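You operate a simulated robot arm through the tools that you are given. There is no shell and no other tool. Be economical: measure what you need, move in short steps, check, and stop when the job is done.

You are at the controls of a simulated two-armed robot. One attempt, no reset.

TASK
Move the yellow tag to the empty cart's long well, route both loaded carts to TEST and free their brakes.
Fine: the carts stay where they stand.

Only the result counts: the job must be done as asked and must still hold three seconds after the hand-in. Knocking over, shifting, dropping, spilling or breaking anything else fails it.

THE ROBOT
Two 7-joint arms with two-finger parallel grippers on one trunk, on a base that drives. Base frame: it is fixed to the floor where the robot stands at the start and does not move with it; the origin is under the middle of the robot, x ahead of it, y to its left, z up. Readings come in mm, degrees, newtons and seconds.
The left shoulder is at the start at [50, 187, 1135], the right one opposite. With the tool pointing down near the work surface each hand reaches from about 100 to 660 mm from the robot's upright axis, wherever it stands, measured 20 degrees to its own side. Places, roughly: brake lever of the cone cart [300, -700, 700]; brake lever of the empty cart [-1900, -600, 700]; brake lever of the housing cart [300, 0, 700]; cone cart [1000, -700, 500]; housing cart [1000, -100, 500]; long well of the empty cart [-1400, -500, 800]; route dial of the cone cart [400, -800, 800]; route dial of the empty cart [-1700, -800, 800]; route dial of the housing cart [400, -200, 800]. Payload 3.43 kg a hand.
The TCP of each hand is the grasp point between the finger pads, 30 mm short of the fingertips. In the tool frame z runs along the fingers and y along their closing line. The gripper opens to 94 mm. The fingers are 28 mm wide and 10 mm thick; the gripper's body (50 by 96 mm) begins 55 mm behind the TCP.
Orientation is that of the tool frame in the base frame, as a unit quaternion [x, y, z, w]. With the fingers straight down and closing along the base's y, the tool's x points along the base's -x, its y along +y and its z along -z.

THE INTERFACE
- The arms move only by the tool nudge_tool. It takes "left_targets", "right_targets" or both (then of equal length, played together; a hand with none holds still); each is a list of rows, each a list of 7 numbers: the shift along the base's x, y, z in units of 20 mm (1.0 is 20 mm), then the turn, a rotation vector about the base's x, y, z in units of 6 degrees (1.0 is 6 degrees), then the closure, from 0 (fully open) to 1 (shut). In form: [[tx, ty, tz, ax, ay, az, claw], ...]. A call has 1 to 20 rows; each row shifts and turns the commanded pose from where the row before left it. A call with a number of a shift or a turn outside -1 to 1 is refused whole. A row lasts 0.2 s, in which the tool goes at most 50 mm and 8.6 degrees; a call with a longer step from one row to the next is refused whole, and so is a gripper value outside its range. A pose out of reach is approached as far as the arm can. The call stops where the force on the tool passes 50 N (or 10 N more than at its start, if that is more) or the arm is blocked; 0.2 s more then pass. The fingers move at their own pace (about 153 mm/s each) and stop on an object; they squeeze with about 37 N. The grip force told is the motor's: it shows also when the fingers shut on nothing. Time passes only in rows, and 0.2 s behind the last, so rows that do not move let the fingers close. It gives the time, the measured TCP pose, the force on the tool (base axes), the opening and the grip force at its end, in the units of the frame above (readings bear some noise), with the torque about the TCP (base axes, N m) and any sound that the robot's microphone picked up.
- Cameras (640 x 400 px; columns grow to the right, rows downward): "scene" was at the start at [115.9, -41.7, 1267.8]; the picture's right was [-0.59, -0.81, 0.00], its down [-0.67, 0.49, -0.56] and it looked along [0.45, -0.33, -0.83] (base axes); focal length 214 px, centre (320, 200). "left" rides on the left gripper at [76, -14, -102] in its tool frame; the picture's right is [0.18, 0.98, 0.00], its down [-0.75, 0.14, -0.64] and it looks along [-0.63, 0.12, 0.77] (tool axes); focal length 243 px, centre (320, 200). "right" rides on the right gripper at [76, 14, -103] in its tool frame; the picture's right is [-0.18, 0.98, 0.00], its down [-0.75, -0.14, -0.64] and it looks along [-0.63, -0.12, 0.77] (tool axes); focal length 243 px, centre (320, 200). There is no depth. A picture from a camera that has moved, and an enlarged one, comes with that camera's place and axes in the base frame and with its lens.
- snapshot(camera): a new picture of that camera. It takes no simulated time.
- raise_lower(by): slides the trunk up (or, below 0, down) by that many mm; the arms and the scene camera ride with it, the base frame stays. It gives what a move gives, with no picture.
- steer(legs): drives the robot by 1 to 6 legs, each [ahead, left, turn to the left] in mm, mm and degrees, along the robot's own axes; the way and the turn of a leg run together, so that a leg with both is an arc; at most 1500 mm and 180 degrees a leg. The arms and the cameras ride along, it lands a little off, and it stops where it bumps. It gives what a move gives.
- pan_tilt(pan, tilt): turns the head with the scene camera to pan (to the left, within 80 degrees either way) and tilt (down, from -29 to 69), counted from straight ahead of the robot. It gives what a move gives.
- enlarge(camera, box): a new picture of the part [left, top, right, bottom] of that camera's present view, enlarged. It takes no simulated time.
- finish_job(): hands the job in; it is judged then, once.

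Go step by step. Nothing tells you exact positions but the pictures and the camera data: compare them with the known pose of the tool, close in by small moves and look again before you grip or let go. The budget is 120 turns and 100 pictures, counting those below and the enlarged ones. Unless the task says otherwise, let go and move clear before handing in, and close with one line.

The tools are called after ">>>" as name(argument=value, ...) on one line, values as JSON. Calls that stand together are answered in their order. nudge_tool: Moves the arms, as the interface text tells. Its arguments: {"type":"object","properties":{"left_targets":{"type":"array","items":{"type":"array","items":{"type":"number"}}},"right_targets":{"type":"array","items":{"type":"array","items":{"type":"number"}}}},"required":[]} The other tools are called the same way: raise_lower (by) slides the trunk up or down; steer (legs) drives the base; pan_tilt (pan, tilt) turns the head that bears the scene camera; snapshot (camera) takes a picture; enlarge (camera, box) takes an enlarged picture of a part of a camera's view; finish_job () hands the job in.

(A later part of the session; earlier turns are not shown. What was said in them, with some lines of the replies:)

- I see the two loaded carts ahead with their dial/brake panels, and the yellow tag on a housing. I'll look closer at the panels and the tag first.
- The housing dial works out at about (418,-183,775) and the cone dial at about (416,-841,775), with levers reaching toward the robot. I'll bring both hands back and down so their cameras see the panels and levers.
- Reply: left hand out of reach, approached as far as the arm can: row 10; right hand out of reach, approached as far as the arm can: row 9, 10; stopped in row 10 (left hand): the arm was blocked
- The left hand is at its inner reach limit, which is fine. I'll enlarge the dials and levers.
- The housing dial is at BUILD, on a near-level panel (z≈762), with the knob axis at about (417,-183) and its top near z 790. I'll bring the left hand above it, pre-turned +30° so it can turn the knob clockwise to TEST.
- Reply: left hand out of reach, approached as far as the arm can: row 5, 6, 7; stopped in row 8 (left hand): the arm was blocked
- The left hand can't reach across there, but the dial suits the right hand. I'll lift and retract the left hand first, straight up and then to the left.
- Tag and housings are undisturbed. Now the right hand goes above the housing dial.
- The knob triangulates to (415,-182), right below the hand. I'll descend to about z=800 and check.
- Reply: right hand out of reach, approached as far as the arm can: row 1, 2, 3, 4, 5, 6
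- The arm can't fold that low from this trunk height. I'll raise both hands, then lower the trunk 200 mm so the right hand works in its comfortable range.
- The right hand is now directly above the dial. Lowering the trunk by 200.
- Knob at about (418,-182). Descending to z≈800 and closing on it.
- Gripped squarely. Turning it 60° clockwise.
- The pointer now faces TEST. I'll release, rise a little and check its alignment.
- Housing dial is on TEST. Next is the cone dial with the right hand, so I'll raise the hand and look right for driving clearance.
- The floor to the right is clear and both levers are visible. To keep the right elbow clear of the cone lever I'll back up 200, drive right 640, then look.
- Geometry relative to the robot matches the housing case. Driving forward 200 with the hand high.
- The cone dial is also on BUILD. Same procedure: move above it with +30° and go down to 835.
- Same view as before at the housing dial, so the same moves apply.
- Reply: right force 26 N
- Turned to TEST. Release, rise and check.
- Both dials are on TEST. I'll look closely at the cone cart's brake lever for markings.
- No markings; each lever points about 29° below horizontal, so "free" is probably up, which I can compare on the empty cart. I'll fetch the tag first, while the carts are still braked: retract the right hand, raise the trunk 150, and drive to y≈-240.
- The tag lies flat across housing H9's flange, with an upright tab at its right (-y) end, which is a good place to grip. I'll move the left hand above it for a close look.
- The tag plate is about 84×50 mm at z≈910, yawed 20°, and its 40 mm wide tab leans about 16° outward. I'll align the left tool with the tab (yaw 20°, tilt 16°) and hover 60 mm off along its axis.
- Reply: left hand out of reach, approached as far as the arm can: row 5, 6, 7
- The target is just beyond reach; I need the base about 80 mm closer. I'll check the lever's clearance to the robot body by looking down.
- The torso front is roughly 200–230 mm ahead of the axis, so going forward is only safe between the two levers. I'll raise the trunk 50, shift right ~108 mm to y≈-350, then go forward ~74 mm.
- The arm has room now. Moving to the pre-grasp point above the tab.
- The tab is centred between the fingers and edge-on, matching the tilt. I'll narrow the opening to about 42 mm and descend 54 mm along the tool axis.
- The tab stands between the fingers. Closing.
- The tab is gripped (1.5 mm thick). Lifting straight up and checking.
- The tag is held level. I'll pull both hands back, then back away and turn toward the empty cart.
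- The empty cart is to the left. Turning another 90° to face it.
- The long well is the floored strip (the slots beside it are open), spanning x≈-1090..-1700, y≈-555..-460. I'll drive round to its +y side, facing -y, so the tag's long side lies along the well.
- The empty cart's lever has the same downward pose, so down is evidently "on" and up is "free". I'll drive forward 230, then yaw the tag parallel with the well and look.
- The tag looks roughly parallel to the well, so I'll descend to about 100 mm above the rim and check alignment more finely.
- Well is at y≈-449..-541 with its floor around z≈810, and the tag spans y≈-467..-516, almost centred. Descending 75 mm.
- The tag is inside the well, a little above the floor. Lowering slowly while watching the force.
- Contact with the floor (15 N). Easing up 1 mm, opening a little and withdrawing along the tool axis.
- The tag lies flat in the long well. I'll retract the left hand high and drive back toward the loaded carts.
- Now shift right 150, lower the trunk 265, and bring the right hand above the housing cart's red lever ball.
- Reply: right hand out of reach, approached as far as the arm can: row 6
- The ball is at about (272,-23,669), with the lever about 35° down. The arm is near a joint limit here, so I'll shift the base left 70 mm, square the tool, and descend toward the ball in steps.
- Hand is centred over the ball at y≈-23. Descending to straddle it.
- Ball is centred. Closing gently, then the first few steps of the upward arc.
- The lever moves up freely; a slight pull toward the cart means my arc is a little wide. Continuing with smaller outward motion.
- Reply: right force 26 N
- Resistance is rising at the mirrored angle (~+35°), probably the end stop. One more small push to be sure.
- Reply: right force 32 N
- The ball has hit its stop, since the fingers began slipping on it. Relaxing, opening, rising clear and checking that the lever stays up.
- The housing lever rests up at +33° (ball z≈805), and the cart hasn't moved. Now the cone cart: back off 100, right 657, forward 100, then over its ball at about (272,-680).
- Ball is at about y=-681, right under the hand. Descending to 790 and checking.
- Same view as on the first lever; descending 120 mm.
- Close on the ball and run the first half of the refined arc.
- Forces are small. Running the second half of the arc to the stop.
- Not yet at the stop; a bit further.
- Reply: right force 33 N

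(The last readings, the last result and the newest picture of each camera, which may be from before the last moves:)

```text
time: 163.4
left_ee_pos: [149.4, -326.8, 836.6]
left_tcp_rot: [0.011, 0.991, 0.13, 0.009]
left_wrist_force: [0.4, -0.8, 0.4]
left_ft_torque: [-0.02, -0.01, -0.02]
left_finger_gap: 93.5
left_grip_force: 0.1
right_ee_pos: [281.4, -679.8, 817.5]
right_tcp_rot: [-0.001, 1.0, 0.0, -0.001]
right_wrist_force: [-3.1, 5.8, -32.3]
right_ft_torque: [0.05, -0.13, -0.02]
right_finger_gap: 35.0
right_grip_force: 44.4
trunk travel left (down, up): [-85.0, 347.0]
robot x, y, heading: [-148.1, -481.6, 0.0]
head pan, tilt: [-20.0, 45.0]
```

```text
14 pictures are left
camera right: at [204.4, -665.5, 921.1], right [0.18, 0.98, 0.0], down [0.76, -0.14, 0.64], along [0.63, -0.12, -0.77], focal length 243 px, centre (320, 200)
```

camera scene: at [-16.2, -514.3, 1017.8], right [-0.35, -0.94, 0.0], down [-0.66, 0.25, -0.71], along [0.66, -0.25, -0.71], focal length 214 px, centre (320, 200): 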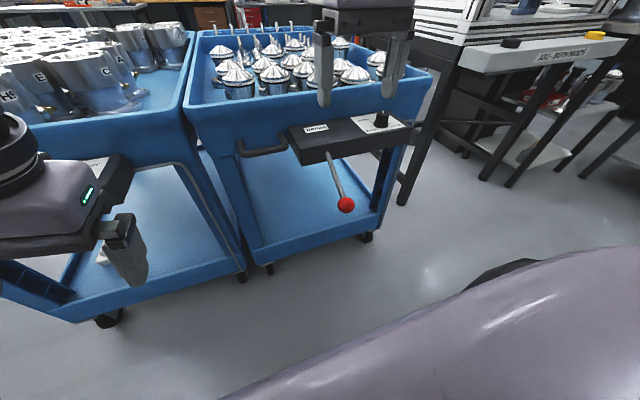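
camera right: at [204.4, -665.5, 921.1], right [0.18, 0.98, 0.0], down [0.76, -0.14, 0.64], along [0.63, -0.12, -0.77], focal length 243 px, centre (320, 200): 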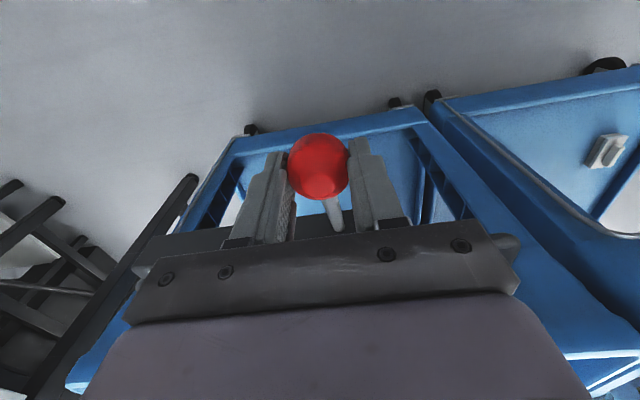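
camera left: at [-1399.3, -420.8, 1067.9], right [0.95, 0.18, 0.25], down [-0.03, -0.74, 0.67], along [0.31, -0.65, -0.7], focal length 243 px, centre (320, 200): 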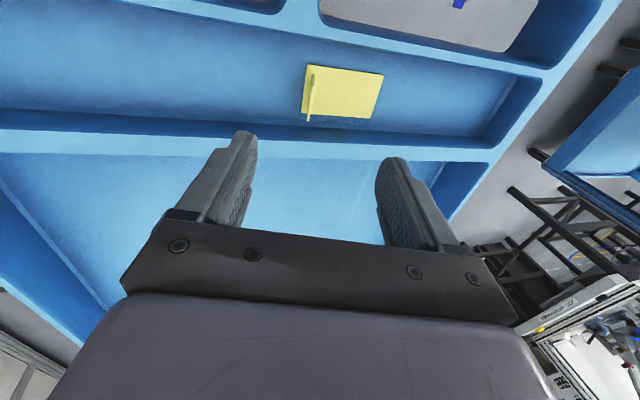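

Stop reached (32 N), same as the first lever. Relax, release, rise and check.

>>> nudge_tool(right_targets=[[-0.15, 0, -0.25, 0, 0, 0, 0.7], [0, 0, 0, 0, 0, 0, 0.5], [0, 0, 0, 0, 0, 0, 0.1], [0, 0, 0, 0, 0, 0, 0], [0, 0, 0.5, 0, 0, 0, 0], [0, 0, 1, 0, 0, 0, 0], [0, 0, 1, 0, 0, 0, 0], [0, 0, 1, 0, 0, 0, 0], [0, 0, 1, 0, 0, 0, 0], [0, 0, 1, 0, 0, 0, 0]])

>>> snapshot(camera="right")

>>> snapshot(camera="scene")

```text
time: 165.7
left_ee_pos: [147.7, -327.8, 838.0]
left_tcp_rot: [0.01, 0.991, 0.13, 0.01]
left_wrist_force: [0.6, 0.2, -0.5]
left_ft_torque: [-0.01, 0.01, -0.03]
left_finger_gap: 93.8
left_grip_force: 0.0
right_ee_pos: [277.3, -679.3, 927.1]
right_tcp_rot: [0.0, 1.0, 0.001, 0.001]
right_wrist_force: [0.2, -0.1, -0.6]
right_ft_torque: [0.0, -0.01, 0.0]
right_finger_gap: 94.0
right_grip_force: 0.1
trunk travel left (down, up): [-85.0, 347.0]
robot x, y, heading: [-145.8, -485.3, -0.4]
head pan, tilt: [-20.0, 45.0]
```

```text
13 pictures are left
camera right: at [201.3, -665.7, 1028.9], right [0.18, 0.98, 0.0], down [0.75, -0.14, 0.64], along [0.63, -0.12, -0.77], focal length 243 px, centre (320, 200)
```

right: 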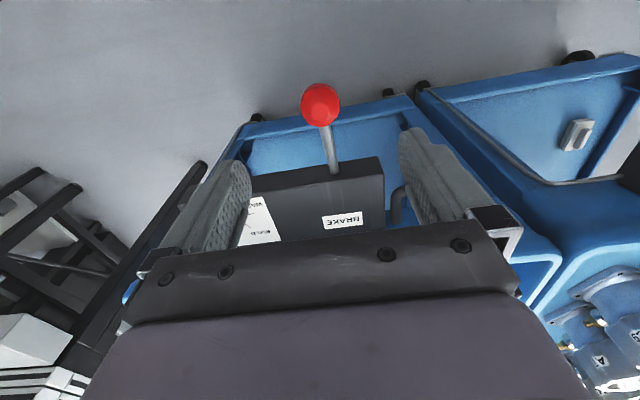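

```text
12 pictures are left
camera scene: at [-16.1, -514.3, 1017.8], right [-0.35, -0.94, 0.0], down [-0.66, 0.25, -0.71], along [0.66, -0.25, -0.71], focal length 214 px, centre (320, 200)
```

scene: 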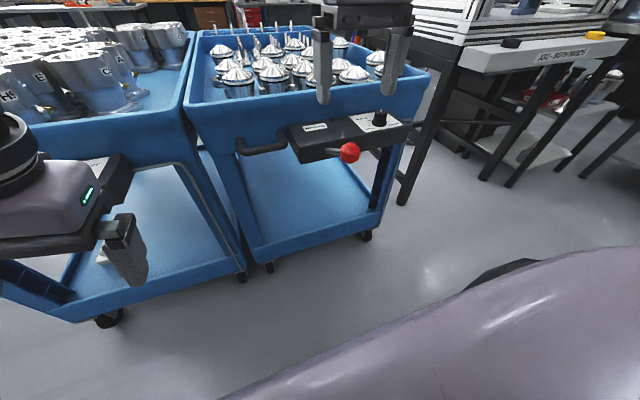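

The cone lever is up, just like the housing one, and the cart stands still. I'll back clear and check both dials and levers once more.

>>> steer(legs=[[-250, 0, 0]])

>>> raise_lower(by=200)

>>> pan_tilt(pan=0, tilt=40)

>>> snapshot(camera="scene")

```text
time: 167.5
left_ee_pos: [-99.8, -327.1, 837.5]
left_tcp_rot: [0.012, 0.991, 0.131, 0.011]
left_wrist_force: [-0.1, 1.0, -0.2]
left_ft_torque: [0.0, 0.02, -0.04]
left_finger_gap: 93.8
left_grip_force: 0.0
right_ee_pos: [28.0, -680.8, 925.9]
right_tcp_rot: [0.003, 1.0, 0.0, 0.0]
right_wrist_force: [0.3, -0.7, 0.4]
right_ft_torque: [0.01, -0.02, -0.01]
right_finger_gap: 94.0
right_grip_force: 0.1
trunk travel left (down, up): [-85.0, 347.0]
robot x, y, heading: [-402.7, -481.3, -0.6]
head pan, tilt: [-20.0, 45.0]
```

```text
time: 169.6
left_ee_pos: [-101.3, -326.6, 1036.5]
left_tcp_rot: [0.012, 0.991, 0.131, 0.01]
left_wrist_force: [0.3, -0.6, -0.4]
left_ft_torque: [0.03, -0.01, -0.05]
left_finger_gap: 94.1
left_grip_force: 0.1
right_ee_pos: [28.5, -680.7, 1126.4]
right_tcp_rot: [0.003, 1.0, 0.0, -0.001]
right_wrist_force: [0.8, 0.6, 0.5]
right_ft_torque: [0.01, -0.02, -0.06]
right_finger_gap: 94.1
right_grip_force: 0.0
trunk travel left (down, up): [-285.0, 147.0]
robot x, y, heading: [-396.9, -481.6, -0.7]
head pan, tilt: [-20.0, 45.0]
```

```text
time: 170.5
left_ee_pos: [-100.0, -326.8, 1037.1]
left_tcp_rot: [0.012, 0.991, 0.13, 0.011]
left_wrist_force: [0.7, 0.2, 0.8]
left_ft_torque: [0.03, 0.0, -0.02]
left_finger_gap: 94.0
left_grip_force: 0.1
right_ee_pos: [27.9, -680.1, 1125.1]
right_tcp_rot: [0.002, 1.0, 0.0, 0.0]
right_wrist_force: [0.4, 0.1, 0.7]
right_ft_torque: [0.03, -0.04, -0.02]
right_finger_gap: 93.8
right_grip_force: 0.2
trunk travel left (down, up): [-285.0, 147.0]
robot x, y, heading: [-399.8, -482.4, -0.9]
head pan, tilt: [0.0, 40.0]
```

```text
11 pictures are left
camera scene: at [-256.0, -485.2, 1225.0], right [-0.01, -1.0, 0.0], down [-0.64, 0.01, -0.77], along [0.77, -0.01, -0.64], focal length 214 px, centre (320, 200)
```

scene: 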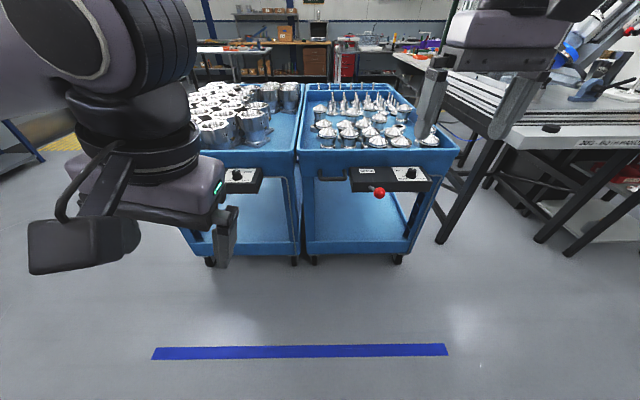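

>>> enlarge(camera="scene", box=[340, 150, 440, 210])

>>> enlarge(camera="scene", box=[200, 150, 300, 210])

```text
6.40 times, centred on (390, 180) of scene
camera zoom: at [-256.0, -485.2, 1225.0], right [-0.01, -1.0, 0.0], down [-0.64, 0.01, -0.77], along [0.77, -0.01, -0.64], focal length 1373 px, centre (-128, 328)
```

zoom: 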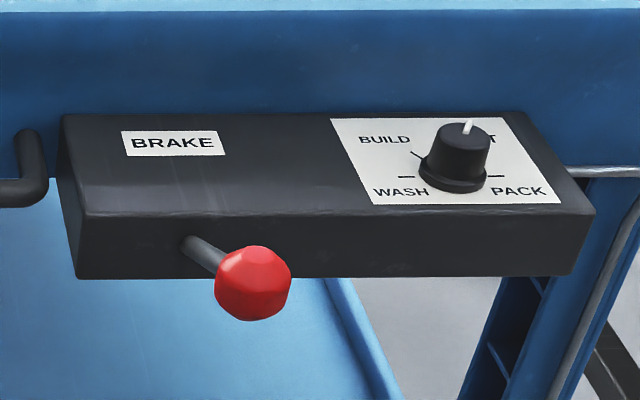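

```text
6.40 times, centred on (250, 180) of scene
camera zoom: at [-256.0, -485.2, 1225.0], right [-0.01, -1.0, 0.0], down [-0.64, 0.01, -0.77], along [0.77, -0.01, -0.64], focal length 1373 px, centre (768, 328)
```

zoom: 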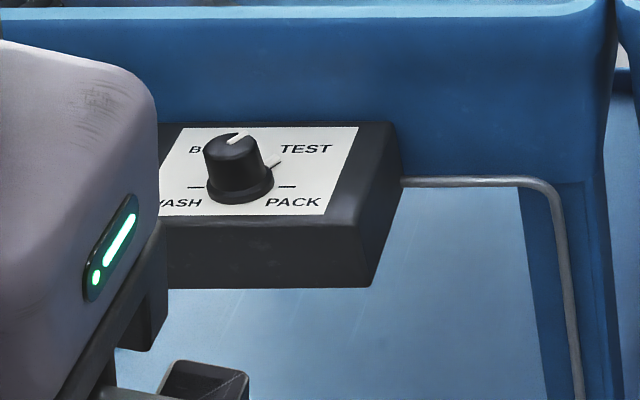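

The cone dial clearly reads TEST. The housing one is seen at a poor angle, so I'll shift left for the same view of it.

>>> steer(legs=[[0, 658, 0]])

>>> enlarge(camera="scene", box=[340, 150, 440, 210])

```text
time: 176.8
left_ee_pos: [-88.3, 345.0, 1036.8]
left_tcp_rot: [0.016, 0.991, 0.13, 0.01]
left_wrist_force: [-0.2, 0.3, -0.3]
left_ft_torque: [0.01, -0.01, 0.03]
left_finger_gap: 94.1
left_grip_force: 0.0
right_ee_pos: [37.5, -9.2, 1127.2]
right_tcp_rot: [0.006, 1.0, 0.0, -0.001]
right_wrist_force: [0.3, 0.2, 0.2]
right_ft_torque: [0.03, -0.04, -0.01]
right_finger_gap: 94.0
right_grip_force: 0.1
trunk travel left (down, up): [-285.0, 147.0]
robot x, y, heading: [-387.8, 189.0, -1.1]
head pan, tilt: [0.0, 40.0]
```

```text
6.40 times, centred on (390, 180) of scene
camera zoom: at [-246.4, 187.5, 1225.1], right [-0.02, -1.0, 0.0], down [-0.64, 0.01, -0.77], along [0.77, -0.01, -0.64], focal length 1373 px, centre (-128, 328)
```

zoom: 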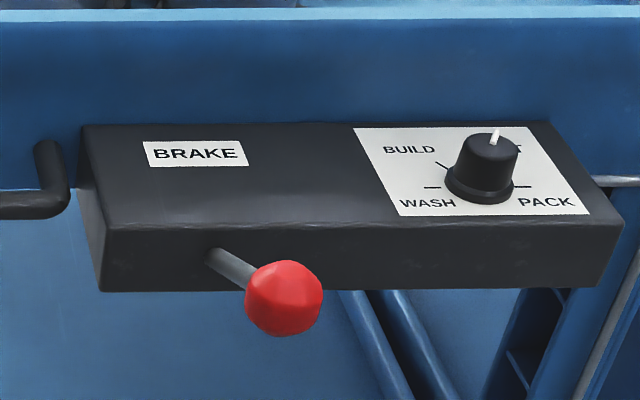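

Both dials read TEST in matching views, both levers are up, the tag lies in the long well and the arms are clear. Handing in.

>>> finish_job()

```text
The job is handed in.
```

The job is handed in. The yellow tag lies flat in the empty cart's long well. Both loaded carts are set to TEST with their brake levers raised to the upper stop. Nothing on the levers marks the free position, so I took up as free. No cart was seen to move, and both arms are clear.
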